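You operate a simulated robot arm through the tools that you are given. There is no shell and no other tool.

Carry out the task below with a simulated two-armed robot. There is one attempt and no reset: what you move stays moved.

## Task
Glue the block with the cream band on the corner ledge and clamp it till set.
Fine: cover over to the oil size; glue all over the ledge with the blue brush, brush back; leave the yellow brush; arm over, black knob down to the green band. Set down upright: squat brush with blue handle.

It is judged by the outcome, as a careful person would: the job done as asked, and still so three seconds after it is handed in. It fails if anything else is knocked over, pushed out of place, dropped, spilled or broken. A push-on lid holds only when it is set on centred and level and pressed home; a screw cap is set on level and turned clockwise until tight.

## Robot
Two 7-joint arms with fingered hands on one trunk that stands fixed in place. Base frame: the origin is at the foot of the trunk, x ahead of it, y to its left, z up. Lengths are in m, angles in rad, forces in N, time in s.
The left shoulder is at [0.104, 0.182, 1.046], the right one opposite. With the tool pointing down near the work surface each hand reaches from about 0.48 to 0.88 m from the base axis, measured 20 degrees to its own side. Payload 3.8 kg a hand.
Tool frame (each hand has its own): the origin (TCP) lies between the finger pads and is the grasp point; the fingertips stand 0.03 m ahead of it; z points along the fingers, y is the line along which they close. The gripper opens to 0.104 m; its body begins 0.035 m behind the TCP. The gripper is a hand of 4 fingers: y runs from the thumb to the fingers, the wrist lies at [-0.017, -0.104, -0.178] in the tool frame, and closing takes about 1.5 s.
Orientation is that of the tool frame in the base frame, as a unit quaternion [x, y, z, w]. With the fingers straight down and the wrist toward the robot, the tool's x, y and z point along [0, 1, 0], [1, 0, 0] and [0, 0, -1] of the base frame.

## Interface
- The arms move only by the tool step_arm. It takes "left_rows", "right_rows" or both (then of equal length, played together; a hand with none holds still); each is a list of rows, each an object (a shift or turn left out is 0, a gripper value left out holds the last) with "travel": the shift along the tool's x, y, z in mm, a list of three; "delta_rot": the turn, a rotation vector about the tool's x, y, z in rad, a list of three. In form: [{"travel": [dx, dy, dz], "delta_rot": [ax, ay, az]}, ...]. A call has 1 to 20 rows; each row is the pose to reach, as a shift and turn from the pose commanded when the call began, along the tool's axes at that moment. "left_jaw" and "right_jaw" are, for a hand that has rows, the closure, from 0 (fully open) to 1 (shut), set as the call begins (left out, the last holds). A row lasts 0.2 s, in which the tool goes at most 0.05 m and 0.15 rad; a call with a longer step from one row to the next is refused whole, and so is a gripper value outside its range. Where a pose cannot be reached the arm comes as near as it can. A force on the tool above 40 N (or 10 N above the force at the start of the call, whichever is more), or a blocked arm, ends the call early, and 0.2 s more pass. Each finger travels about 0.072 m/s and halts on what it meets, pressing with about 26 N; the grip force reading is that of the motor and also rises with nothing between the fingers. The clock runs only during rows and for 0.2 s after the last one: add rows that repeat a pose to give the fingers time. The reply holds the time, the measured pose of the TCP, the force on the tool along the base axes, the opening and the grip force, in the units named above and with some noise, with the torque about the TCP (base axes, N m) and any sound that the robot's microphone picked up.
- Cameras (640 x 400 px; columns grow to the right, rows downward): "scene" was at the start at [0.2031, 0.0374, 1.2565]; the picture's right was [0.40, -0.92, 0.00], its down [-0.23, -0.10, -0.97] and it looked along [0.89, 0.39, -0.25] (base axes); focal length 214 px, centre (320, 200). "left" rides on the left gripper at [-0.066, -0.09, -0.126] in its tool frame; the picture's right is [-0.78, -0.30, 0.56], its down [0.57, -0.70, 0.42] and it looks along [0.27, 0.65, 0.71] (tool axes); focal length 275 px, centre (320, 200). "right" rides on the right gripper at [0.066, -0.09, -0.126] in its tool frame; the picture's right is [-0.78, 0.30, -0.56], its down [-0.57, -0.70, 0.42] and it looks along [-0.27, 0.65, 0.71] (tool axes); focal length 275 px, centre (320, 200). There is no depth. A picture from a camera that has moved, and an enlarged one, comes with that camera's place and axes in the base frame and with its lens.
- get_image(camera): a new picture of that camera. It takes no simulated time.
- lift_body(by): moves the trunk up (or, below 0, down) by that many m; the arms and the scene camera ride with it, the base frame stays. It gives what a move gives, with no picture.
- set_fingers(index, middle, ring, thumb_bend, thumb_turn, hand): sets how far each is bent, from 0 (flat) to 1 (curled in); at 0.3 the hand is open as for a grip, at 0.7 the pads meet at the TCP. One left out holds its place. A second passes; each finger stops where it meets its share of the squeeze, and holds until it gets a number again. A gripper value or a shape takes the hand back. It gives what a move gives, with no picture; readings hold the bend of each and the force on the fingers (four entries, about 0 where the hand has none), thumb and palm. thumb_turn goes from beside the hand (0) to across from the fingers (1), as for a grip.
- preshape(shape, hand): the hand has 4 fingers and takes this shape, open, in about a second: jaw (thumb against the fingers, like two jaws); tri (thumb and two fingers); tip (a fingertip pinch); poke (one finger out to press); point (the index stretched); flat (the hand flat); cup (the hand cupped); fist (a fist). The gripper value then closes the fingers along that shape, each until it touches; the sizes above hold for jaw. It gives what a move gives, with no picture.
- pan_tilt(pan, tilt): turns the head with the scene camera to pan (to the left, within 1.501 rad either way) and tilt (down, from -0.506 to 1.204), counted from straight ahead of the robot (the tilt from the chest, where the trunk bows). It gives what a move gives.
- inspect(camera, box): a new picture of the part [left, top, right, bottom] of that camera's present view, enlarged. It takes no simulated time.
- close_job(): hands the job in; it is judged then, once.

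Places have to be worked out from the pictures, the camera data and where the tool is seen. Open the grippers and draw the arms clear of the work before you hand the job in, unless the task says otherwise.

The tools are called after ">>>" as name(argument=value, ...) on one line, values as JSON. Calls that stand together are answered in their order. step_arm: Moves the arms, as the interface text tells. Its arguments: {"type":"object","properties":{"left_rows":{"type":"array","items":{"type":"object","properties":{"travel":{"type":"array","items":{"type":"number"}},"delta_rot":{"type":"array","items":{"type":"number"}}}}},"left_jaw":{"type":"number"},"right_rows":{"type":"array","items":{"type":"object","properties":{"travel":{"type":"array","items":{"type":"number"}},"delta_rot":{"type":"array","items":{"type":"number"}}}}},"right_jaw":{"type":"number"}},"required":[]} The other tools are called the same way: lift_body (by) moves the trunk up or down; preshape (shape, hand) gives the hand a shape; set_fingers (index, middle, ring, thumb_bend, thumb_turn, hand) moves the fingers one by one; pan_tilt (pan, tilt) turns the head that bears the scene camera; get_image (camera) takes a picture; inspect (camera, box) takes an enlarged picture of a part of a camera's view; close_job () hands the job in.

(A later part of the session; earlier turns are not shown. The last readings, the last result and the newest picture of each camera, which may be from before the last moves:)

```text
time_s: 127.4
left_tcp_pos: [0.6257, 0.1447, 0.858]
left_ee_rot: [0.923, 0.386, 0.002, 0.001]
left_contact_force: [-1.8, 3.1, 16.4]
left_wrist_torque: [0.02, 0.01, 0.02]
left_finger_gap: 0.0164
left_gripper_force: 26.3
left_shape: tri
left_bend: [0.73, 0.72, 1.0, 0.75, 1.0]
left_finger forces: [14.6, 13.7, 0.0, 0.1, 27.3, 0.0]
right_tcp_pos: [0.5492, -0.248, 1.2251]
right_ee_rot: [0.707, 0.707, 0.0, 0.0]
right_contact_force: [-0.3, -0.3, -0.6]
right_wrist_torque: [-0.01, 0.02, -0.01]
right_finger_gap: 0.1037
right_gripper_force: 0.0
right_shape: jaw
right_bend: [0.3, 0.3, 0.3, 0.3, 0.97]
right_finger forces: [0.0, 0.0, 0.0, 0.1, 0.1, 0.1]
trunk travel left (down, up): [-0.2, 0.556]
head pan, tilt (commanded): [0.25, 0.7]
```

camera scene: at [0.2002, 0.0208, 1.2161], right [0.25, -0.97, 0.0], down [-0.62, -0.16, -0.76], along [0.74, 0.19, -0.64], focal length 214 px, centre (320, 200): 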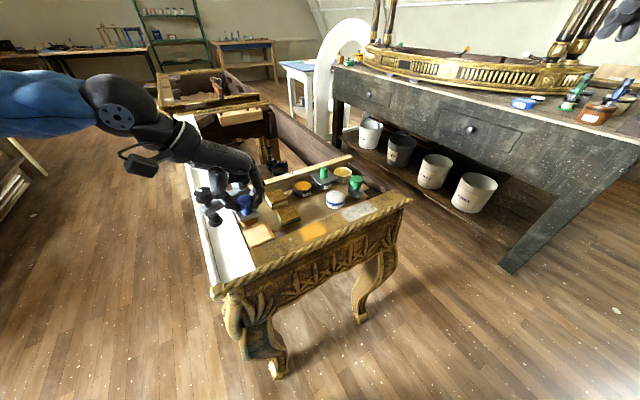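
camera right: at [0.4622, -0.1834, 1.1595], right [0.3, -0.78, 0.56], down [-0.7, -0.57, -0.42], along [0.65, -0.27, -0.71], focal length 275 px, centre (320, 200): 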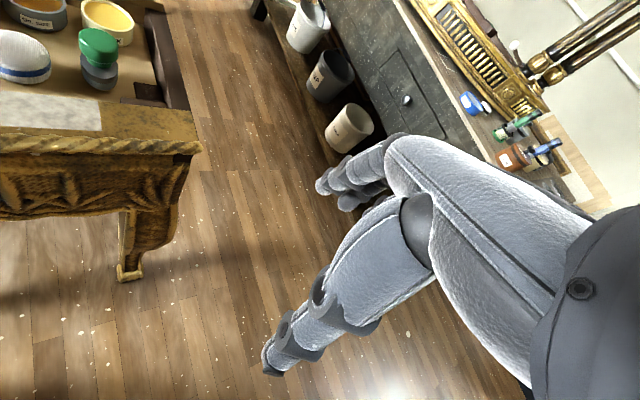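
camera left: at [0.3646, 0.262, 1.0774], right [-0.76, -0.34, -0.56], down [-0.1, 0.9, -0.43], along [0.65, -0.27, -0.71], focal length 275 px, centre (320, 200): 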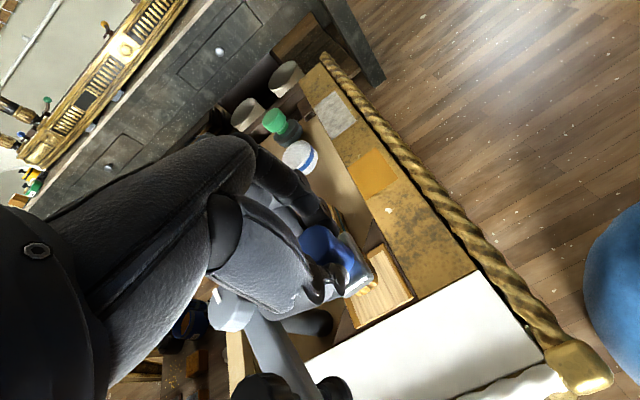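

The brush now stands on the tray (16 N). I relax the pressure and then open the fingers.

>>> step_arm(left_rows=[{"travel": [0, 0, -2]}, {"travel": [0, 0, -3]}])

>>> step_arm(left_rows=[{"travel": [0, 0, 0]}, {"travel": [0, 0, 0]}, {"travel": [0, 0, 0]}, {"travel": [0, 0, 0]}, {"travel": [0, 0, 0]}], left_jaw=0.6)

>>> inspect(camera="scene", box=[280, 150, 350, 210])

>>> inspect(camera="left", box=[250, 150, 450, 350])

```text
time_s: 128.0
left_tcp_pos: [0.6259, 0.1456, 0.8579]
left_ee_rot: [0.923, 0.386, 0.001, -0.001]
left_contact_force: [0.0, 1.8, 7.5]
left_wrist_torque: [-0.01, -0.06, 0.03]
left_finger_gap: 0.0161
left_gripper_force: 25.9
left_shape: tri
left_bend: [0.73, 0.72, 1.0, 0.75, 1.0]
left_finger forces: [15.6, 13.4, 0.1, 0.0, 24.8, 0.0]
right_tcp_pos: [0.5517, -0.2481, 1.2245]
right_ee_rot: [0.708, 0.706, -0.001, 0.0]
right_contact_force: [-0.2, -0.2, 0.3]
right_wrist_torque: [-0.01, 0.03, 0.0]
right_finger_gap: 0.1033
right_gripper_force: 0.0
right_shape: jaw
right_bend: [0.3, 0.3, 0.3, 0.3, 0.97]
right_finger forces: [0.1, 0.1, 0.1, 0.1, 0.1, 0.0]
trunk travel left (down, up): [-0.2, 0.556]
head pan, tilt (commanded): [0.25, 0.7]
```

```text
time_s: 129.2
left_tcp_pos: [0.6263, 0.146, 0.8585]
left_ee_rot: [0.922, 0.386, -0.001, 0.001]
left_contact_force: [-0.2, -1.2, -0.1]
left_wrist_torque: [0.01, 0.02, -0.02]
left_finger_gap: 0.0413
left_gripper_force: 0.0
left_shape: tri
left_bend: [0.74, 0.49, 0.99, 0.72, 1.0]
left_finger forces: [0.0, 0.0, 0.0, 0.0, 0.0, 0.1]
right_tcp_pos: [0.5523, -0.2486, 1.2227]
right_ee_rot: [0.707, 0.707, 0.0, 0.001]
right_contact_force: [-0.8, -0.3, 0.1]
right_wrist_torque: [0.01, 0.02, 0.0]
right_finger_gap: 0.1038
right_gripper_force: 0.1
right_shape: jaw
right_bend: [0.3, 0.3, 0.3, 0.3, 0.97]
right_finger forces: [0.0, 0.1, 0.1, 0.1, 0.0, 0.0]
trunk travel left (down, up): [-0.2, 0.556]
head pan, tilt (commanded): [0.25, 0.7]
```

```text
6.67 times, centred on (315, 180) of scene
camera zoom: at [0.1998, 0.0211, 1.2162], right [0.25, -0.97, 0.0], down [-0.62, -0.16, -0.76], along [0.74, 0.19, -0.64], focal length 1430 px, centre (353, 333)
```

zoom: 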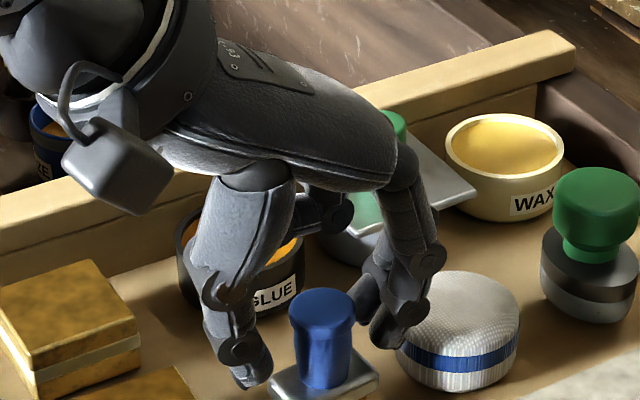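

```text
2.00 times, centred on (350, 250) of left
camera zoom: at [0.5169, 0.162, 0.9839], right [-0.76, -0.34, -0.56], down [-0.1, 0.9, -0.43], along [0.65, -0.27, -0.71], focal length 551 px, centre (260, 100)
```

zoom: 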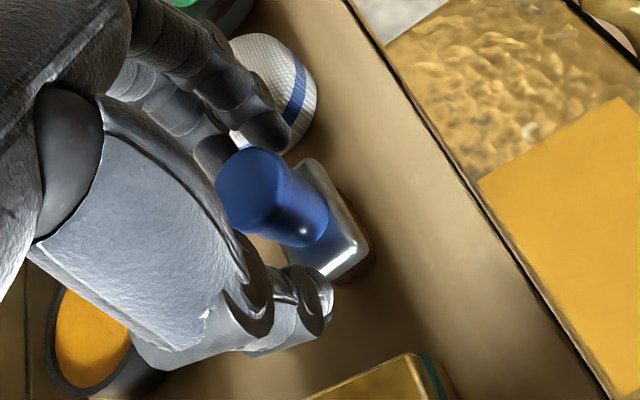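

The brush stands upright and free. I rise straight up.

>>> step_arm(left_rows=[{"travel": [0, 0, -10]}, {"travel": [0, 0, -25]}, {"travel": [0, 0, -50]}, {"travel": [0, 0, -90]}, {"travel": [0, 0, -120]}, {"travel": [0, 0, -120]}])

>>> inspect(camera="scene", box=[230, 140, 390, 250])

```text
time_s: 130.6
left_tcp_pos: [0.6269, 0.1466, 0.9787]
left_ee_rot: [0.922, 0.387, 0.0, 0.001]
left_contact_force: [0.9, -0.1, 0.3]
left_wrist_torque: [-0.01, 0.02, 0.0]
left_finger_gap: 0.0415
left_gripper_force: 0.1
left_shape: tri
left_bend: [0.74, 0.49, 0.99, 0.72, 1.0]
left_finger forces: [0.0, 0.0, 0.0, 0.0, 0.0, 0.0]
right_tcp_pos: [0.5527, -0.2485, 1.2245]
right_ee_rot: [0.707, 0.707, 0.0, 0.0]
right_contact_force: [0.1, 0.5, 0.8]
right_wrist_torque: [-0.03, 0.03, 0.01]
right_finger_gap: 0.1036
right_gripper_force: 0.1
right_shape: jaw
right_bend: [0.3, 0.3, 0.3, 0.3, 0.97]
right_finger forces: [0.0, 0.0, 0.0, 0.0, 0.1, 0.0]
trunk travel left (down, up): [-0.2, 0.556]
head pan, tilt (commanded): [0.25, 0.7]
```

```text
3.64 times, centred on (310, 195) of scene
camera zoom: at [0.1999, 0.0211, 1.2161], right [0.25, -0.97, 0.0], down [-0.62, -0.16, -0.76], along [0.74, 0.19, -0.64], focal length 780 px, centre (356, 218)
```

zoom: 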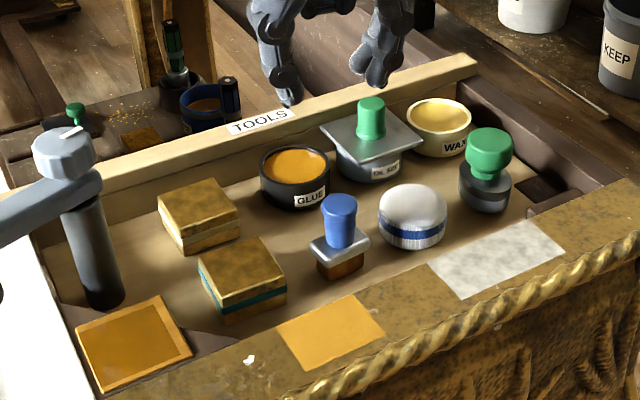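

Brush is back upright in place; the rest is undisturbed. Now the cream-band block: I zoom in to measure the clearances around it.

>>> inspect(camera="scene", box=[255, 175, 315, 215])

>>> inspect(camera="left", box=[330, 200, 530, 400])

```text
10.00 times, centred on (285, 195) of scene
camera zoom: at [0.1999, 0.0211, 1.2161], right [0.25, -0.97, 0.0], down [-0.62, -0.16, -0.76], along [0.74, 0.19, -0.64], focal length 2145 px, centre (670, 250)
```

zoom: 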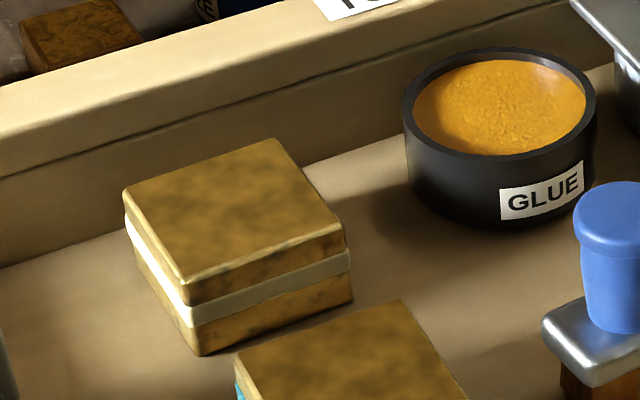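

```text
2.00 times, centred on (430, 300) of left
camera zoom: at [0.5168, 0.1626, 1.1043], right [-0.76, -0.34, -0.56], down [-0.1, 0.9, -0.43], along [0.65, -0.27, -0.71], focal length 551 px, centre (100, 0)
```

zoom: 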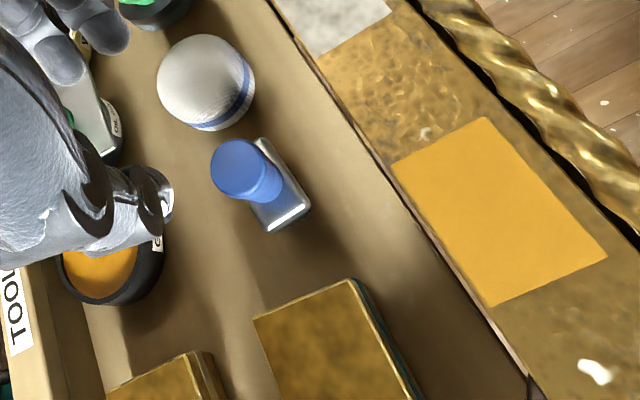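

With the corrected block height (27 mm), the gap behind the block is ≈17–20 mm and in front ≈32 mm: enough for the fingertips. I rotate to yaw +45° above the block, half closed.

>>> step_arm(left_rows=[{"travel": [8, -6, -10], "delta_rot": [0, 0, -0.131]}, {"travel": [16, -12, -15], "delta_rot": [0, 0, -0.262]}, {"travel": [24, -18, -15], "delta_rot": [0, 0, -0.393]}, {"travel": [32, -25, -15], "delta_rot": [0, 0, -0.524]}, {"travel": [40, -31, -15], "delta_rot": [0, 0, -0.655]}, {"travel": [48, -37, -15], "delta_rot": [0, 0, -0.785]}, {"travel": [56, -43, -15], "delta_rot": [0, 0, -0.916]}, {"travel": [64, -49, -15], "delta_rot": [0, 0, -1.047]}, {"travel": [72, -55, -15], "delta_rot": [0, 0, -1.178]}, {"travel": [80, -61, -15], "delta_rot": [0, 0, -1.309]}, {"travel": [88, -68, -15], "delta_rot": [0, 0, -1.44]}, {"travel": [94.7, -73.4, -15], "delta_rot": [0, 0, -1.564]}, {"travel": [94.7, -73.4, -15], "delta_rot": [0, 0, -1.564]}], left_jaw=0.45)

>>> get_image(camera="scene")

>>> get_image(camera="left")

```text
time_s: 133.4
left_tcp_pos: [0.6409, 0.2654, 0.9939]
left_ee_rot: [0.382, 0.924, 0.0, 0.002]
left_contact_force: [-0.3, -0.3, -0.4]
left_wrist_torque: [0.03, -0.03, 0.01]
left_finger_gap: 0.0567
left_gripper_force: 0.0
left_shape: tri
left_bend: [0.73, 0.43, 0.99, 0.66, 0.99]
left_finger forces: [0.0, 0.0, 0.0, 0.1, 0.0, 0.0]
right_tcp_pos: [0.5525, -0.2478, 1.2244]
right_ee_rot: [0.707, 0.707, 0.0, 0.0]
right_contact_force: [-0.1, 0.0, -0.6]
right_wrist_torque: [0.0, 0.01, -0.01]
right_finger_gap: 0.1036
right_gripper_force: 0.1
right_shape: jaw
right_bend: [0.3, 0.3, 0.3, 0.3, 0.97]
right_finger forces: [0.1, 0.0, 0.0, 0.0, 0.0, 0.0]
trunk travel left (down, up): [-0.2, 0.556]
head pan, tilt (commanded): [0.25, 0.7]
```

```text
taken
camera scene: at [0.1996, 0.021, 1.2162], right [0.25, -0.97, 0.0], down [-0.62, -0.16, -0.76], along [0.74, 0.19, -0.64], focal length 214 px, centre (320, 200)
```

scene: 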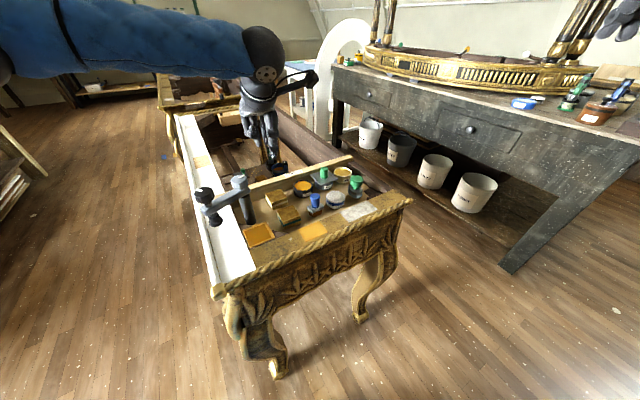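

```text
taken
camera left: at [0.6243, 0.1552, 1.119], right [0.34, -0.76, -0.56], down [-0.9, -0.09, -0.43], along [0.27, 0.65, -0.71], focal length 275 px, centre (320, 200)
```

left: 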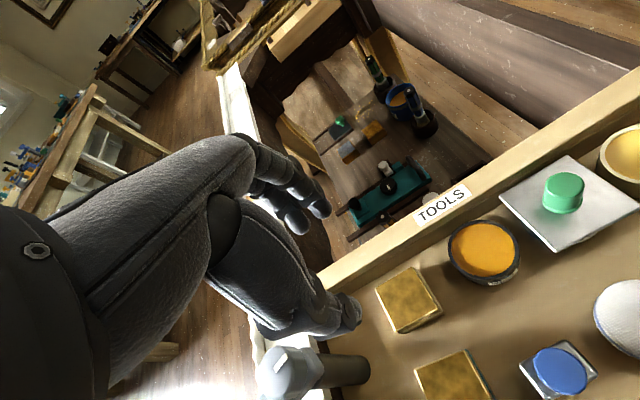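

Yaw +45° reached exactly above the block. I descend to z≈0.875 (fingertips just above board height) and check alignment closely.

>>> step_arm(left_rows=[{"travel": [0, 0, 30]}, {"travel": [0, 0, 60]}, {"travel": [0, 0, 90]}, {"travel": [0, 0, 119]}, {"travel": [0, 0, 119]}])

>>> inspect(camera="scene", box=[240, 150, 330, 215])

>>> inspect(camera="left", box=[230, 130, 430, 330])

```text
time_s: 134.6
left_tcp_pos: [0.6396, 0.2651, 0.8739]
left_ee_rot: [0.382, 0.924, 0.0, 0.001]
left_contact_force: [0.2, -0.3, -0.4]
left_wrist_torque: [0.0, 0.02, 0.01]
left_finger_gap: 0.0569
left_gripper_force: 0.0
left_shape: tri
left_bend: [0.73, 0.43, 0.99, 0.66, 0.99]
left_finger forces: [0.1, 0.1, 0.0, 0.1, 0.0, 0.0]
right_tcp_pos: [0.552, -0.2476, 1.2241]
right_ee_rot: [0.707, 0.708, 0.0, 0.0]
right_contact_force: [-0.1, 0.5, 0.7]
right_wrist_torque: [0.01, 0.01, -0.03]
right_finger_gap: 0.1038
right_gripper_force: 0.1
right_shape: jaw
right_bend: [0.3, 0.3, 0.3, 0.3, 0.97]
right_finger forces: [0.0, 0.1, 0.0, 0.0, 0.0, 0.0]
trunk travel left (down, up): [-0.2, 0.556]
head pan, tilt (commanded): [0.25, 0.7]
```

```text
6.15 times, centred on (285, 182) of scene
camera zoom: at [0.1996, 0.021, 1.2163], right [0.25, -0.97, 0.0], down [-0.62, -0.16, -0.76], along [0.74, 0.19, -0.64], focal length 1320 px, centre (535, 308)
```

zoom: 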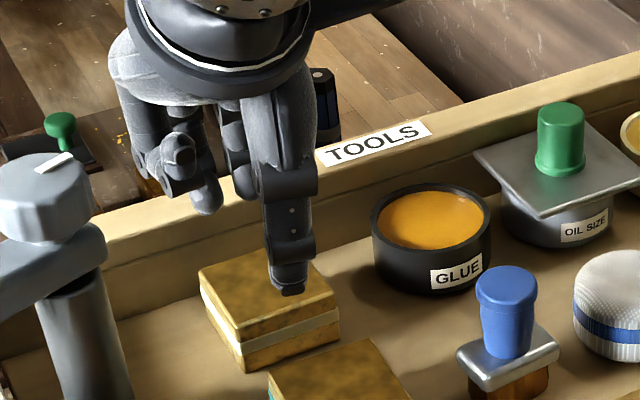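

```text
2.00 times, centred on (330, 230) of left
camera zoom: at [0.6244, 0.155, 0.999], right [0.34, -0.76, -0.56], down [-0.9, -0.09, -0.43], along [0.27, 0.65, -0.71], focal length 551 px, centre (300, 140)
```

zoom: 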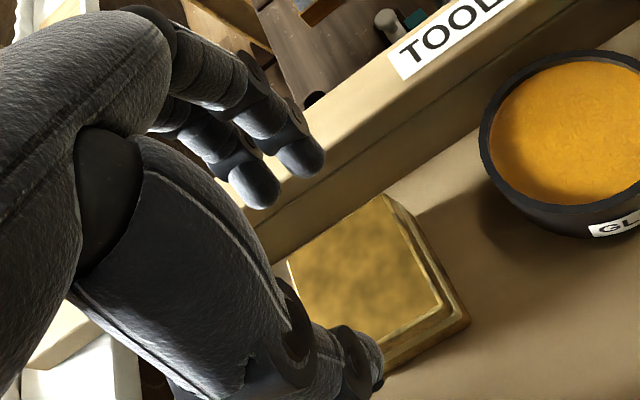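

Fingers sit ~8 mm behind the block and would touch the board, while the thumb is 3 mm in front. I close slightly and shift 3.5 mm forward, then recheck.

>>> step_arm(left_rows=[{"travel": [0, -3.5, 0]}, {"travel": [0, -3.5, 0]}, {"travel": [0, -3.5, 0]}], left_jaw=0.5)

>>> inspect(camera="scene", box=[250, 160, 320, 215])

>>> inspect(camera="left", box=[260, 150, 400, 290])

```text
time_s: 135.4
left_tcp_pos: [0.6364, 0.263, 0.874]
left_ee_rot: [0.383, 0.924, -0.001, 0.001]
left_contact_force: [0.0, 0.6, -0.1]
left_wrist_torque: [-0.03, 0.01, -0.03]
left_finger_gap: 0.0523
left_gripper_force: 0.0
left_shape: tri
left_bend: [0.74, 0.44, 0.99, 0.68, 1.0]
left_finger forces: [0.0, 0.0, 0.1, 0.0, 0.1, 0.0]
right_tcp_pos: [0.5528, -0.2487, 1.2242]
right_ee_rot: [0.707, 0.707, 0.0, 0.0]
right_contact_force: [0.4, 0.0, 0.4]
right_wrist_torque: [-0.01, -0.04, 0.01]
right_finger_gap: 0.1038
right_gripper_force: 0.0
right_shape: jaw
right_bend: [0.3, 0.3, 0.3, 0.3, 0.97]
right_finger forces: [0.0, 0.0, 0.0, 0.0, 0.0, 0.1]
trunk travel left (down, up): [-0.2, 0.556]
head pan, tilt (commanded): [0.25, 0.7]
```

```text
7.27 times, centred on (285, 188) of scene
camera zoom: at [0.1998, 0.0211, 1.2162], right [0.25, -0.97, 0.0], down [-0.62, -0.16, -0.76], along [0.74, 0.19, -0.64], focal length 1560 px, centre (574, 291)
```

zoom: 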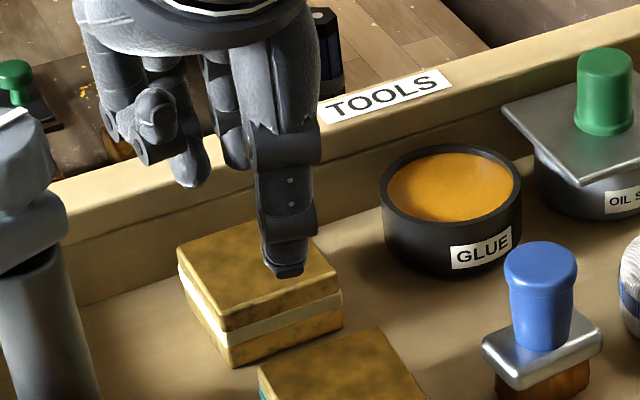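

```text
2.86 times, centred on (330, 220) of left
camera zoom: at [0.6219, 0.1524, 0.9992], right [0.34, -0.76, -0.56], down [-0.9, -0.09, -0.42], along [0.27, 0.65, -0.71], focal length 786 px, centre (291, 143)
```

zoom: 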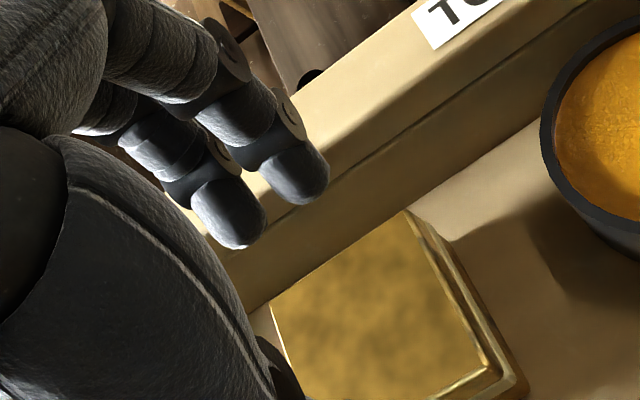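

Now the fingers are centred in the rear gap and the thumb has ~9 mm in front. I descend in two stages watching forces.

>>> step_arm(left_rows=[{"travel": [0, 0, 8]}, {"travel": [0, 0, 16]}, {"travel": [0, 0, 24]}, {"travel": [0, 0, 24]}])

>>> inspect(camera="left", box=[260, 150, 400, 290])

```text
time_s: 136.4
left_tcp_pos: [0.6385, 0.2621, 0.857]
left_ee_rot: [0.383, 0.924, 0.003, 0.006]
left_contact_force: [-4.3, 0.5, 28.6]
left_wrist_torque: [1.23, -0.72, 0.19]
left_finger_gap: 0.0535
left_gripper_force: 0.0
left_shape: tri
left_bend: [0.74, 0.42, 0.99, 0.68, 1.0]
left_finger forces: [0.1, 28.7, 0.0, 0.0, 0.0, 0.0]
right_tcp_pos: [0.5491, -0.2507, 1.2259]
right_ee_rot: [0.707, 0.707, 0.002, 0.001]
right_contact_force: [-0.5, -0.7, -0.1]
right_wrist_torque: [-0.01, 0.01, 0.0]
right_finger_gap: 0.1038
right_gripper_force: 0.0
right_shape: jaw
right_bend: [0.3, 0.3, 0.3, 0.3, 0.97]
right_finger forces: [0.1, 0.0, 0.0, 0.1, 0.1, 0.0]
trunk travel left (down, up): [-0.2, 0.556]
head pan, tilt (commanded): [0.25, 0.7]
```

```text
2.86 times, centred on (330, 220) of left
camera zoom: at [0.6203, 0.1512, 0.9815], right [0.35, -0.76, -0.55], down [-0.9, -0.09, -0.44], along [0.28, 0.65, -0.71], focal length 786 px, centre (291, 143)
```

zoom: 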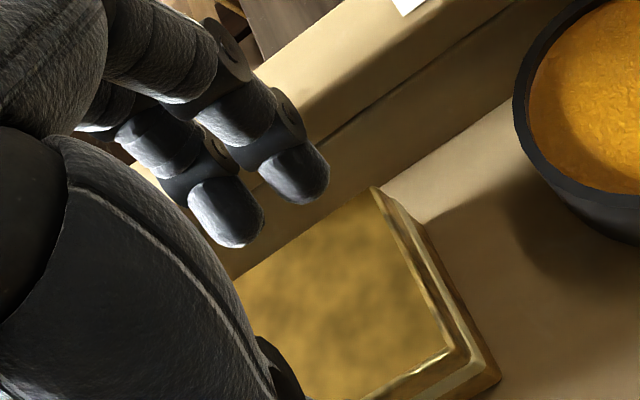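

The middle finger came down on the board's top, so the rear gap is really only ~12 mm. I rise, and will first draw the block ~10 mm forward by pressing lightly on its top with closed fingertips.

>>> step_arm(left_rows=[{"travel": [0, 0, -10]}, {"travel": [0, 0, -25]}, {"travel": [0, 0, -40]}, {"travel": [0, 0, -40]}])

>>> step_arm(left_rows=[{"travel": [0, 3, 0]}, {"travel": [0, 3, 0]}, {"travel": [0, 3, 0]}, {"travel": [0, 3, 0]}, {"travel": [0, 3, 0]}], left_jaw=1.0)

>>> inspect(camera="scene", box=[240, 150, 330, 215])

>>> inspect(camera="left", box=[230, 130, 430, 330])

```text
time_s: 137.4
left_tcp_pos: [0.6379, 0.2616, 0.8911]
left_ee_rot: [0.382, 0.924, 0.0, -0.001]
left_contact_force: [-0.3, 0.0, 0.6]
left_wrist_torque: [-0.03, 0.02, -0.03]
left_finger_gap: 0.0526
left_gripper_force: 0.0
left_shape: tri
left_bend: [0.74, 0.44, 0.99, 0.68, 1.0]
left_finger forces: [0.1, 0.1, 0.0, 0.0, 0.1, 0.0]
right_tcp_pos: [0.5528, -0.248, 1.224]
right_ee_rot: [0.707, 0.707, 0.0, 0.0]
right_contact_force: [-0.8, -0.2, 0.3]
right_wrist_torque: [0.01, 0.0, -0.01]
right_finger_gap: 0.1037
right_gripper_force: 0.1
right_shape: jaw
right_bend: [0.3, 0.3, 0.3, 0.3, 0.97]
right_finger forces: [0.0, 0.0, 0.0, 0.0, 0.0, 0.0]
trunk travel left (down, up): [-0.2, 0.556]
head pan, tilt (commanded): [0.25, 0.7]
```

```text
time_s: 138.6
left_tcp_pos: [0.6399, 0.2653, 0.8911]
left_ee_rot: [0.383, 0.924, 0.0, 0.001]
left_contact_force: [0.3, -0.7, 0.3]
left_wrist_torque: [-0.03, -0.01, -0.01]
left_finger_gap: 0.0
left_gripper_force: 25.5
left_shape: tri
left_bend: [0.7, 0.7, 1.0, 0.48, 1.0]
left_finger forces: [0.0, 0.1, 0.0, 0.1, 0.1, 0.0]
right_tcp_pos: [0.5522, -0.2485, 1.2249]
right_ee_rot: [0.707, 0.707, 0.001, 0.0]
right_contact_force: [0.3, -0.1, 0.0]
right_wrist_torque: [0.01, 0.0, 0.02]
right_finger_gap: 0.1035
right_gripper_force: 0.0
right_shape: jaw
right_bend: [0.3, 0.3, 0.3, 0.3, 0.97]
right_finger forces: [0.0, 0.0, 0.0, 0.0, 0.0, 0.1]
trunk travel left (down, up): [-0.2, 0.556]
head pan, tilt (commanded): [0.25, 0.7]
```

```text
6.15 times, centred on (285, 182) of scene
camera zoom: at [0.1998, 0.0211, 1.2162], right [0.25, -0.97, 0.0], down [-0.62, -0.16, -0.76], along [0.74, 0.19, -0.64], focal length 1320 px, centre (535, 308)
```

zoom: 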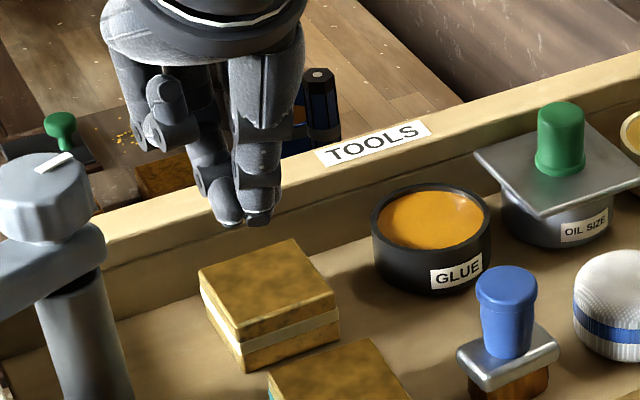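

```text
2.00 times, centred on (330, 230) of left
camera zoom: at [0.6244, 0.1544, 1.0158], right [0.34, -0.76, -0.56], down [-0.9, -0.09, -0.43], along [0.27, 0.65, -0.71], focal length 551 px, centre (300, 140)
```

zoom: 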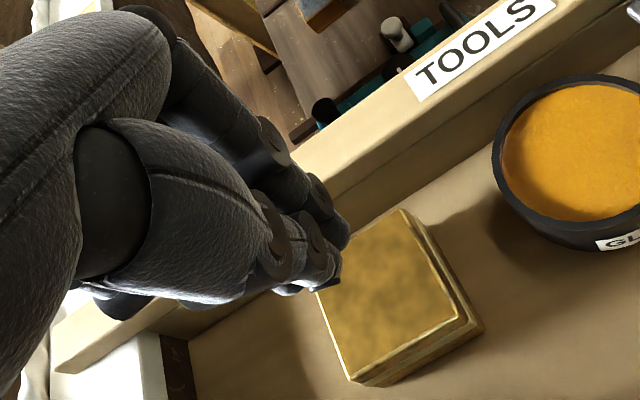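

The block is unmoved. I centre the closed fingertips over it and lower to light contact.

>>> step_arm(left_rows=[{"travel": [-6, 5, 0]}, {"travel": [-6, 5, 20]}, {"travel": [-6, 5, 36]}, {"travel": [-6, 5, 40]}, {"travel": [-6, 5, 40]}])

```text
time_s: 139.8
left_tcp_pos: [0.6489, 0.2634, 0.8539]
left_ee_rot: [0.382, 0.924, 0.001, 0.004]
left_contact_force: [-0.1, 1.0, 15.7]
left_wrist_torque: [-0.08, -0.05, 0.0]
left_finger_gap: 0.0003
left_gripper_force: 26.2
left_shape: tri
left_bend: [0.7, 0.7, 1.0, 0.48, 1.0]
left_finger forces: [0.0, 0.1, 0.0, 0.0, 0.0, 0.0]
right_tcp_pos: [0.5513, -0.2498, 1.2262]
right_ee_rot: [0.708, 0.707, 0.0, 0.001]
right_contact_force: [-0.1, -0.7, 0.8]
right_wrist_torque: [0.01, -0.01, 0.01]
right_finger_gap: 0.1036
right_gripper_force: 0.0
right_shape: jaw
right_bend: [0.3, 0.3, 0.3, 0.3, 0.97]
right_finger forces: [0.0, 0.1, 0.1, 0.0, 0.0, 0.0]
trunk travel left (down, up): [-0.2, 0.556]
head pan, tilt (commanded): [0.25, 0.7]
```

Contact with ~16 N. I drag toward the front by 12 mm and look whether the block follows.

>>> step_arm(left_rows=[{"travel": [0, -3, 0]}, {"travel": [0, -6, 0]}, {"travel": [0, -9, 0]}, {"travel": [0, -12, 0]}, {"travel": [0, -14, 0]}, {"travel": [0, -14, 0]}])

>>> inspect(camera="scene", box=[240, 150, 330, 215])

```text
time_s: 141.2
left_tcp_pos: [0.6372, 0.2521, 0.8534]
left_ee_rot: [0.384, 0.923, 0.001, 0.004]
left_contact_force: [3.6, 3.7, 23.5]
left_wrist_torque: [0.04, -0.46, 0.06]
left_finger_gap: 0.0
left_gripper_force: 26.2
left_shape: tri
left_bend: [0.7, 0.7, 1.0, 0.49, 1.0]
left_finger forces: [39.1, 0.0, 0.1, 0.0, 0.0, 0.1]
right_tcp_pos: [0.5511, -0.2483, 1.2255]
right_ee_rot: [0.707, 0.707, 0.001, 0.001]
right_contact_force: [0.0, 0.8, 0.1]
right_wrist_torque: [0.01, -0.01, -0.04]
right_finger_gap: 0.1035
right_gripper_force: 0.2
right_shape: jaw
right_bend: [0.3, 0.3, 0.3, 0.3, 0.97]
right_finger forces: [0.0, 0.1, 0.0, 0.1, 0.0, 0.1]
trunk travel left (down, up): [-0.2, 0.556]
head pan, tilt (commanded): [0.25, 0.7]
```

```text
6.15 times, centred on (285, 182) of scene
camera zoom: at [0.1979, 0.0205, 1.2166], right [0.25, -0.97, 0.0], down [-0.62, -0.16, -0.77], along [0.74, 0.19, -0.64], focal length 1320 px, centre (535, 308)
```

zoom: 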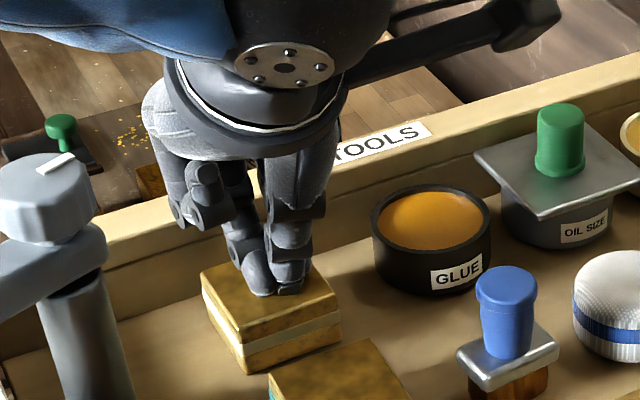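

The fingers mostly slid; the block moved maybe 1–2 mm. I lift and measure.

>>> step_arm(left_rows=[{"travel": [0, 0, -10]}, {"travel": [0, 0, -40]}, {"travel": [0, 0, -60]}, {"travel": [0, 0, -60]}])

>>> inspect(camera="scene", box=[255, 175, 315, 215])

>>> inspect(camera="left", box=[300, 180, 480, 360])

```text
time_s: 142.2
left_tcp_pos: [0.6388, 0.254, 0.9102]
left_ee_rot: [0.383, 0.924, -0.001, 0.0]
left_contact_force: [0.4, -0.1, -0.2]
left_wrist_torque: [0.03, 0.0, 0.02]
left_finger_gap: 0.0
left_gripper_force: 26.1
left_shape: tri
left_bend: [0.7, 0.7, 1.0, 0.49, 1.0]
left_finger forces: [0.1, 0.0, 0.0, 0.1, 0.0, 0.0]
right_tcp_pos: [0.5527, -0.2486, 1.2242]
right_ee_rot: [0.707, 0.707, 0.0, 0.0]
right_contact_force: [0.9, 0.2, 0.2]
right_wrist_torque: [-0.01, -0.04, -0.01]
right_finger_gap: 0.1038
right_gripper_force: 0.1
right_shape: jaw
right_bend: [0.3, 0.3, 0.3, 0.3, 0.97]
right_finger forces: [0.0, 0.1, 0.0, 0.0, 0.0, 0.1]
trunk travel left (down, up): [-0.2, 0.556]
head pan, tilt (commanded): [0.25, 0.7]
```

```text
10.00 times, centred on (285, 195) of scene
camera zoom: at [0.1998, 0.021, 1.2161], right [0.25, -0.97, 0.0], down [-0.62, -0.16, -0.76], along [0.74, 0.19, -0.64], focal length 2145 px, centre (670, 250)
```

zoom: 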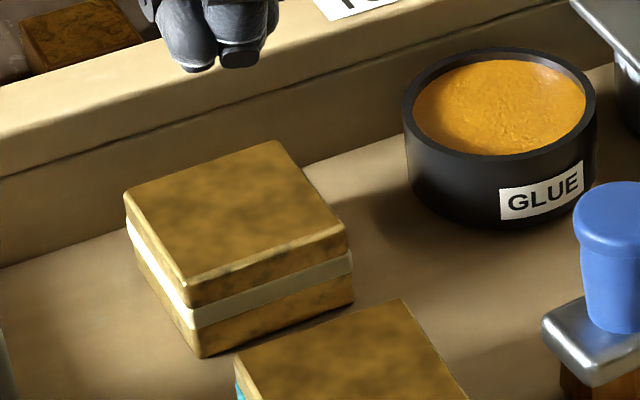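

```text
2.22 times, centred on (390, 270) of left
camera zoom: at [0.6223, 0.1444, 1.0351], right [0.34, -0.76, -0.56], down [-0.9, -0.09, -0.42], along [0.27, 0.65, -0.71], focal length 612 px, centre (164, 44)
```

zoom: 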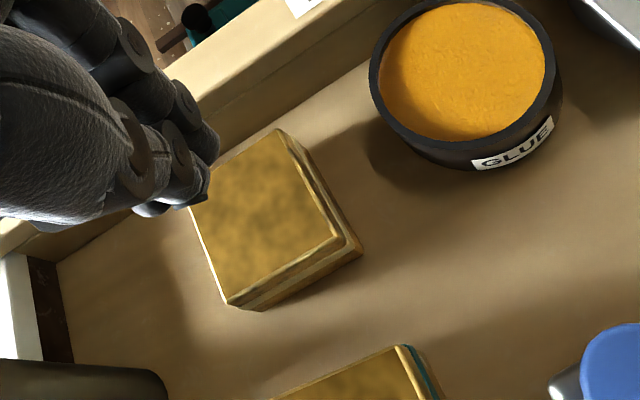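

The block cannot be drawn forward that way, and the board's top overhangs. New plan: grip the block with yaw ≈ −80° (the square will self-align between the jaws), which clears the clamp post. First I swing the clamp arm (nudged earlier by the forearm) back out of the way; I move above the ledge side of it.

>>> step_arm(left_rows=[{"travel": [0, 0, -40]}, {"travel": [0, 0, -80]}, {"travel": [30, -20, -80]}, {"travel": [65, -45, -80]}, {"travel": [100, -70, -80]}, {"travel": [140, -93, -80]}, {"travel": [140, -93, -80]}])

>>> inspect(camera="scene", box=[170, 110, 310, 250])

>>> get_image(camera="left")

```text
time_s: 143.8
left_tcp_pos: [0.4726, 0.2886, 0.9886]
left_ee_rot: [0.383, 0.924, -0.001, -0.001]
left_contact_force: [-0.1, -0.5, 0.1]
left_wrist_torque: [-0.04, 0.01, 0.0]
left_finger_gap: 0.0001
left_gripper_force: 26.2
left_shape: tri
left_bend: [0.7, 0.7, 1.0, 0.49, 1.0]
left_finger forces: [0.1, 0.0, 0.0, 0.0, 0.0, 0.1]
right_tcp_pos: [0.5539, -0.2482, 1.2231]
right_ee_rot: [0.707, 0.707, 0.0, -0.001]
right_contact_force: [0.7, 0.3, -0.7]
right_wrist_torque: [-0.02, 0.0, -0.02]
right_finger_gap: 0.1037
right_gripper_force: 0.1
right_shape: jaw
right_bend: [0.3, 0.3, 0.3, 0.3, 0.97]
right_finger forces: [0.0, 0.1, 0.1, 0.0, 0.1, 0.0]
trunk travel left (down, up): [-0.2, 0.556]
head pan, tilt (commanded): [0.25, 0.7]
```

```text
2.86 times, centred on (240, 180) of scene
camera zoom: at [0.2003, 0.0209, 1.216], right [0.25, -0.97, 0.0], down [-0.62, -0.16, -0.76], along [0.74, 0.19, -0.64], focal length 613 px, centre (549, 257)
```

zoom: 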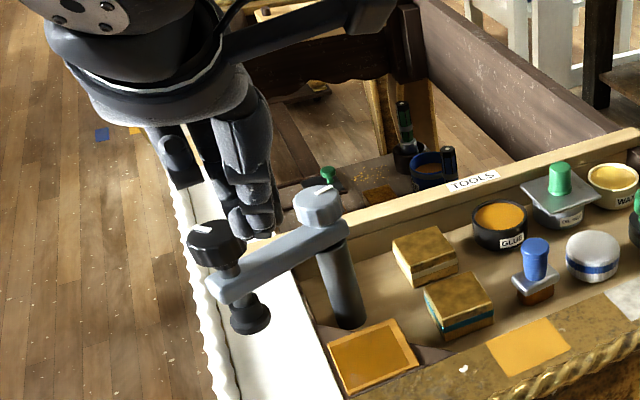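

```text
taken
camera left: at [0.457, 0.1788, 1.1148], right [0.34, -0.76, -0.56], down [-0.9, -0.09, -0.42], along [0.27, 0.65, -0.71], focal length 275 px, centre (320, 200)
```

left: 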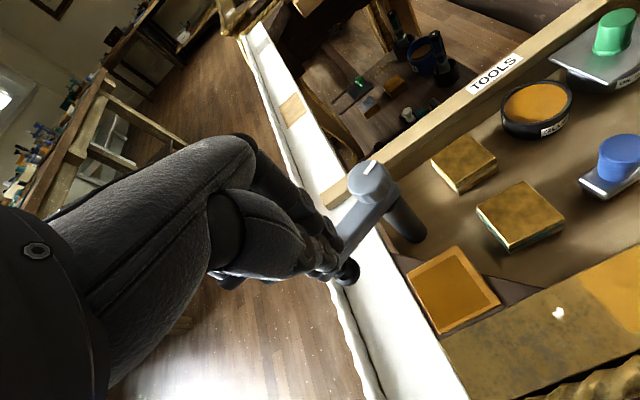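

Positions agree (knob axis ≈0.474,0.336). I lower the closed fingers beside the clamp arm and push it gently back.

>>> step_arm(left_rows=[{"travel": [0, 0, 25]}, {"travel": [0, 0, 50]}, {"travel": [0, 0, 76]}, {"travel": [3, 7, 76]}, {"travel": [6, 14, 76]}, {"travel": [9, 21, 76]}, {"travel": [12, 28, 76]}, {"travel": [15, 35, 76]}, {"travel": [18, 42, 76]}, {"travel": [18, 42, 76]}])

>>> inspect(camera="scene", box=[170, 110, 310, 250])

>>> get_image(camera="left")

```text
time_s: 145.4
left_tcp_pos: [0.4771, 0.3029, 0.9149]
left_ee_rot: [0.391, 0.92, -0.008, 0.001]
left_contact_force: [-16.5, -25.7, 3.7]
left_wrist_torque: [0.97, -0.55, 0.55]
left_finger_gap: 0.0
left_gripper_force: 25.5
left_shape: tri
left_bend: [0.7, 0.7, 0.99, 0.49, 1.0]
left_finger forces: [0.0, 11.7, 22.4, 0.0, 0.0, 0.1]
right_tcp_pos: [0.5493, -0.2506, 1.2254]
right_ee_rot: [0.707, 0.707, 0.002, 0.001]
right_contact_force: [1.0, 1.9, 0.3]
right_wrist_torque: [0.0, 0.0, -0.06]
right_finger_gap: 0.1039
right_gripper_force: 0.1
right_shape: jaw
right_bend: [0.3, 0.3, 0.3, 0.3, 0.97]
right_finger forces: [0.0, 0.0, 0.1, 0.1, 0.0, 0.0]
trunk travel left (down, up): [-0.2, 0.556]
head pan, tilt (commanded): [0.25, 0.7]
stopped in row 7 (left hand): the force on the tool passed its limit at 46 N (the readings are from after the stop); the commanded pose is now the measured one
```

```text
2.86 times, centred on (240, 180) of scene
camera zoom: at [0.1965, 0.0188, 1.217], right [0.25, -0.97, 0.0], down [-0.62, -0.16, -0.77], along [0.74, 0.19, -0.64], focal length 613 px, centre (549, 257)
```

zoom: 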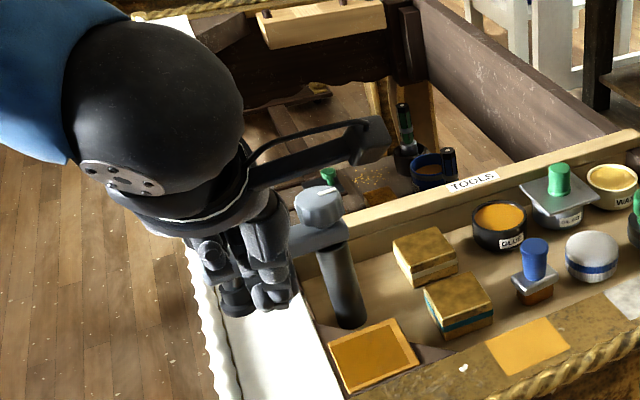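

```text
taken
camera left: at [0.4594, 0.195, 1.0419], right [0.32, -0.77, -0.55], down [-0.9, -0.08, -0.42], along [0.28, 0.63, -0.73], focal length 275 px, centre (320, 200)
```

left: 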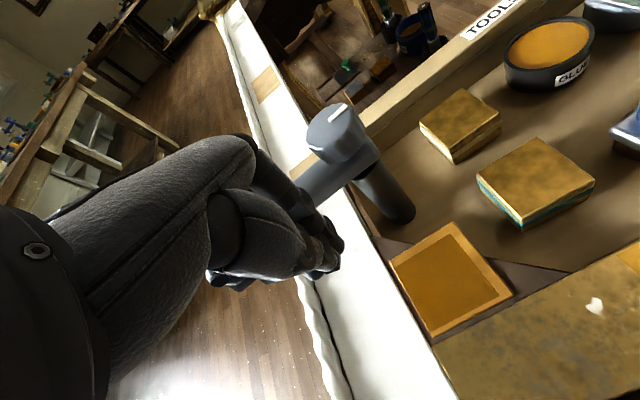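

The arm resisted (limit force), so it has notable friction. I back off and check what moved.

>>> step_arm(left_rows=[{"travel": [-4, -10, 0]}, {"travel": [-8, -22, 0]}, {"travel": [-8, -24, -30]}, {"travel": [-8, -24, -70]}, {"travel": [20, -60, -80]}, {"travel": [20, -60, -80]}])

>>> inspect(camera="scene", box=[180, 130, 300, 250])

```text
time_s: 146.8
left_tcp_pos: [0.4233, 0.2806, 0.994]
left_ee_rot: [0.388, 0.922, -0.007, 0.0]
left_contact_force: [0.4, -0.5, 0.1]
left_wrist_torque: [-0.02, 0.05, 0.03]
left_finger_gap: 0.0
left_gripper_force: 25.2
left_shape: tri
left_bend: [0.7, 0.7, 1.0, 0.49, 1.0]
left_finger forces: [0.0, 0.0, 0.1, 0.0, 0.0, 0.0]
right_tcp_pos: [0.5535, -0.2486, 1.2229]
right_ee_rot: [0.707, 0.708, -0.001, -0.001]
right_contact_force: [0.5, -1.1, 0.6]
right_wrist_torque: [0.0, 0.02, 0.03]
right_finger_gap: 0.1037
right_gripper_force: 0.0
right_shape: jaw
right_bend: [0.3, 0.3, 0.3, 0.3, 0.97]
right_finger forces: [0.0, 0.0, 0.0, 0.0, 0.1, 0.0]
trunk travel left (down, up): [-0.2, 0.556]
head pan, tilt (commanded): [0.25, 0.7]
```

```text
3.33 times, centred on (240, 190) of scene
camera zoom: at [0.2006, 0.021, 1.2159], right [0.25, -0.97, 0.0], down [-0.62, -0.16, -0.76], along [0.74, 0.19, -0.64], focal length 715 px, centre (587, 233)
```

zoom: 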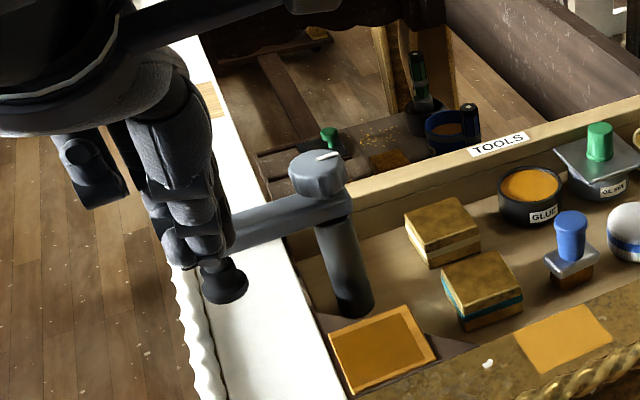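

The push did return the arm to its parked stop (knob axis ≈0.488,0.362) – that's the resistance I felt. Now I go above the block with yaw −80° and a 76 mm opening.

>>> step_arm(left_rows=[{"travel": [-5, 5, -20], "delta_rot": [-0.013, 0.005, 0.0]}, {"travel": [-15, 14, -26], "delta_rot": [0, 0, 0.14]}, {"travel": [-26, 24, -26], "delta_rot": [0, 0, 0.28]}, {"travel": [-37, 34, -26], "delta_rot": [0, 0, 0.42]}, {"travel": [-48, 44, -26], "delta_rot": [0, 0, 0.56]}, {"travel": [-59, 54, -26], "delta_rot": [0, 0, 0.7]}, {"travel": [-70, 64, -26], "delta_rot": [0, 0, 0.84]}, {"travel": [-81, 74, -26], "delta_rot": [0, 0, 0.98]}, {"travel": [-92, 84, -26], "delta_rot": [0, 0, 1.12]}, {"travel": [-103, 94, -26], "delta_rot": [0, 0, 1.26]}, {"travel": [-114, 104, -26], "delta_rot": [0, 0, 1.4]}, {"travel": [-125, 114, -26], "delta_rot": [0, 0, 1.54]}, {"travel": [-136, 124, -26], "delta_rot": [0, 0, 1.68]}, {"travel": [-147, 134, -26], "delta_rot": [0, 0, 1.82]}, {"travel": [-157, 143, -26], "delta_rot": [0, 0, 1.96]}, {"travel": [-164.5, 150, -26], "delta_rot": [0, 0, 2.1]}, {"travel": [-164.5, 150, -26], "delta_rot": [0, 0, 2.17]}, {"travel": [-164.5, 150, -26], "delta_rot": [0, 0, 2.17]}], left_jaw=0.27)

>>> inspect(camera="scene", box=[200, 90, 340, 220])

>>> get_image(camera="left")

```text
time_s: 150.6
left_tcp_pos: [0.6469, 0.2669, 1.0184]
left_ee_rot: [0.996, 0.087, -0.003, 0.006]
left_contact_force: [0.7, 0.5, -0.3]
left_wrist_torque: [0.0, -0.01, 0.03]
left_finger_gap: 0.0758
left_gripper_force: 0.1
left_shape: tri
left_bend: [0.27, 0.36, 0.99, 0.54, 0.99]
left_finger forces: [0.0, 0.0, 0.1, 0.0, 0.0, 0.0]
right_tcp_pos: [0.5533, -0.249, 1.2227]
right_ee_rot: [0.707, 0.707, 0.0, 0.0]
right_contact_force: [-0.5, 0.1, 0.2]
right_wrist_torque: [-0.01, 0.03, 0.0]
right_finger_gap: 0.1037
right_gripper_force: 0.1
right_shape: jaw
right_bend: [0.3, 0.3, 0.3, 0.3, 0.97]
right_finger forces: [0.0, 0.0, 0.0, 0.1, 0.1, 0.1]
trunk travel left (down, up): [-0.2, 0.556]
head pan, tilt (commanded): [0.25, 0.7]
```

```text
3.08 times, centred on (270, 155) of scene
camera zoom: at [0.1998, 0.0211, 1.2162], right [0.25, -0.97, 0.0], down [-0.62, -0.16, -0.76], along [0.74, 0.19, -0.64], focal length 660 px, centre (474, 338)
```

zoom: 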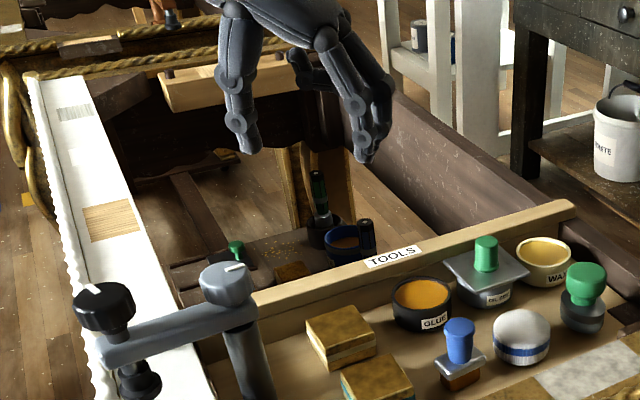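

```text
taken
camera left: at [0.5677, 0.3471, 1.1436], right [-0.82, 0.15, -0.56], down [0.44, 0.78, -0.44], along [0.37, -0.6, -0.71], focal length 275 px, centre (320, 200)
```

left: 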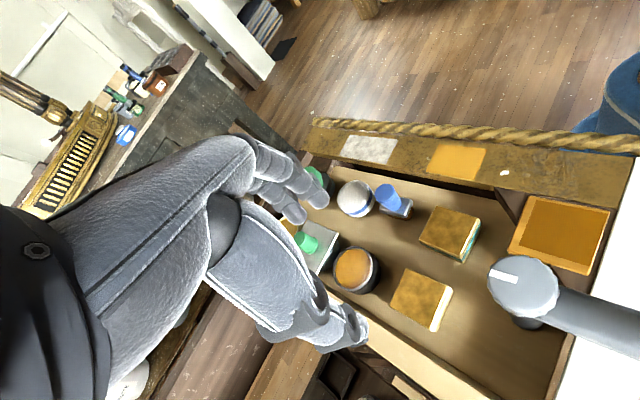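

Yaw −80° reached with the open hand. I descend to z≈0.88 over the block, aligned to its centre, and check clearances to the post, plank and glue pot.

>>> step_arm(left_rows=[{"travel": [-4.3, -1, 30], "delta_rot": [0.011, 0.007, 0]}, {"travel": [-4.3, -1, 60], "delta_rot": [0.011, 0.007, 0]}, {"travel": [-4.3, -1, 90], "delta_rot": [0.011, 0.007, 0]}, {"travel": [-4.3, -1, 120], "delta_rot": [0.011, 0.007, 0]}, {"travel": [-4.3, -1, 138], "delta_rot": [0.011, 0.007, 0]}, {"travel": [-4.3, -1, 138], "delta_rot": [0.011, 0.007, 0]}])

>>> inspect(camera="scene", box=[210, 130, 330, 220])

>>> inspect(camera="left", box=[230, 130, 460, 360])

```text
time_s: 152.0
left_tcp_pos: [0.6425, 0.2665, 0.881]
left_ee_rot: [0.996, 0.087, 0.0, 0.0]
left_contact_force: [0.5, 0.2, -0.1]
left_wrist_torque: [0.02, 0.02, 0.04]
left_finger_gap: 0.0759
left_gripper_force: 0.1
left_shape: tri
left_bend: [0.27, 0.36, 0.99, 0.54, 0.99]
left_finger forces: [0.1, 0.0, 0.0, 0.1, 0.1, 0.1]
right_tcp_pos: [0.5524, -0.2488, 1.2246]
right_ee_rot: [0.706, 0.708, 0.0, 0.0]
right_contact_force: [0.1, -0.4, -0.4]
right_wrist_torque: [0.02, 0.01, 0.02]
right_finger_gap: 0.1036
right_gripper_force: 0.1
right_shape: jaw
right_bend: [0.3, 0.3, 0.3, 0.3, 0.97]
right_finger forces: [0.1, 0.1, 0.0, 0.1, 0.0, 0.0]
trunk travel left (down, up): [-0.2, 0.556]
head pan, tilt (commanded): [0.25, 0.7]
```

```text
4.44 times, centred on (270, 175) of scene
camera zoom: at [0.1997, 0.0211, 1.2162], right [0.25, -0.97, 0.0], down [-0.62, -0.16, -0.76], along [0.74, 0.19, -0.64], focal length 953 px, centre (542, 311)
```

zoom: 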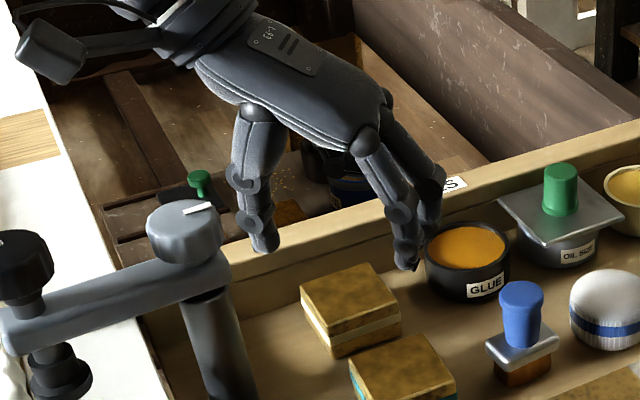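

```text
1.74 times, centred on (345, 245) of left
camera zoom: at [0.5623, 0.3438, 1.0054], right [-0.82, 0.16, -0.56], down [0.44, 0.79, -0.42], along [0.37, -0.59, -0.71], focal length 479 px, centre (276, 122)
```

zoom: 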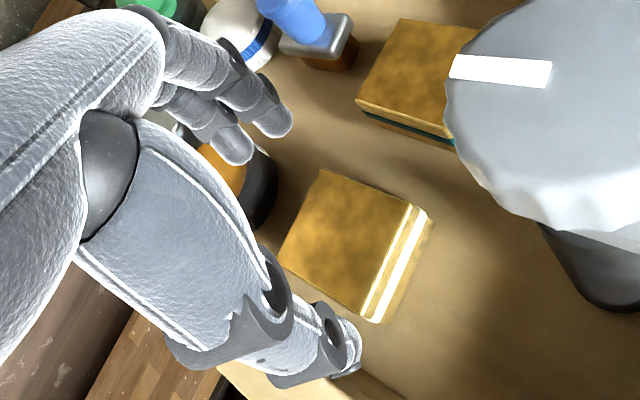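

Clear of the post. The opening is a bit wide (thumb would touch the plank), so I narrow it to ~66 mm and shift 4 mm, then recheck.

>>> step_arm(left_rows=[{"travel": [-4, 0, 0]}, {"travel": [-4, 0, 0]}, {"travel": [-4, 0, 10]}, {"travel": [-4, 0, 10]}], left_jaw=0.35)

>>> inspect(camera="scene", box=[230, 140, 320, 215])

>>> inspect(camera="left", box=[230, 130, 460, 360])

```text
time_s: 153.0
left_tcp_pos: [0.6368, 0.2666, 0.8705]
left_ee_rot: [0.996, 0.088, -0.001, 0.0]
left_contact_force: [-0.1, 0.5, -0.7]
left_wrist_torque: [0.01, -0.01, 0.02]
left_finger_gap: 0.0679
left_gripper_force: 0.1
left_shape: tri
left_bend: [0.73, 0.39, 0.99, 0.6, 0.99]
left_finger forces: [0.0, 0.1, 0.1, 0.1, 0.0, 0.1]
right_tcp_pos: [0.5524, -0.2482, 1.224]
right_ee_rot: [0.707, 0.707, 0.001, -0.001]
right_contact_force: [-0.8, 0.7, -0.2]
right_wrist_torque: [-0.02, -0.02, 0.01]
right_finger_gap: 0.1036
right_gripper_force: 0.0
right_shape: jaw
right_bend: [0.3, 0.3, 0.3, 0.3, 0.97]
right_finger forces: [0.0, 0.0, 0.0, 0.0, 0.0, 0.0]
trunk travel left (down, up): [-0.2, 0.556]
head pan, tilt (commanded): [0.25, 0.7]
```

```text
5.33 times, centred on (275, 178) of scene
camera zoom: at [0.1997, 0.021, 1.2162], right [0.25, -0.97, 0.0], down [-0.62, -0.16, -0.76], along [0.74, 0.19, -0.64], focal length 1144 px, centre (560, 320)
```

zoom: 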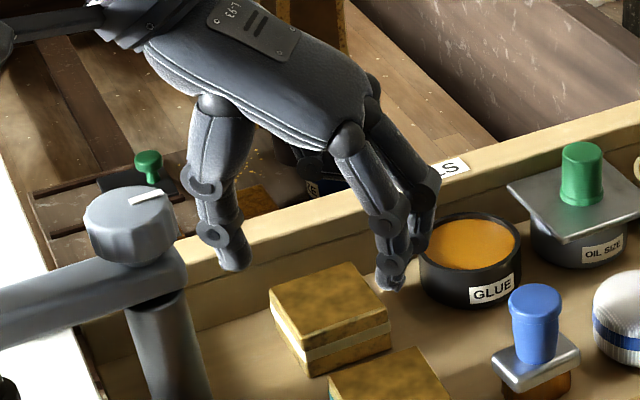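

```text
1.74 times, centred on (345, 245) of left
camera zoom: at [0.5577, 0.3434, 0.9957], right [-0.82, 0.16, -0.56], down [0.44, 0.79, -0.42], along [0.37, -0.59, -0.71], focal length 479 px, centre (276, 122)
```

zoom: 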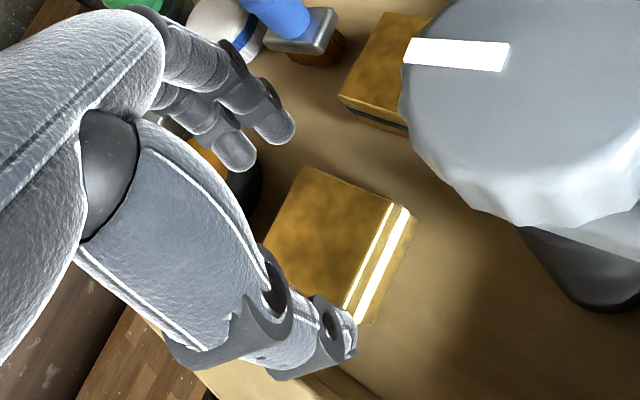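

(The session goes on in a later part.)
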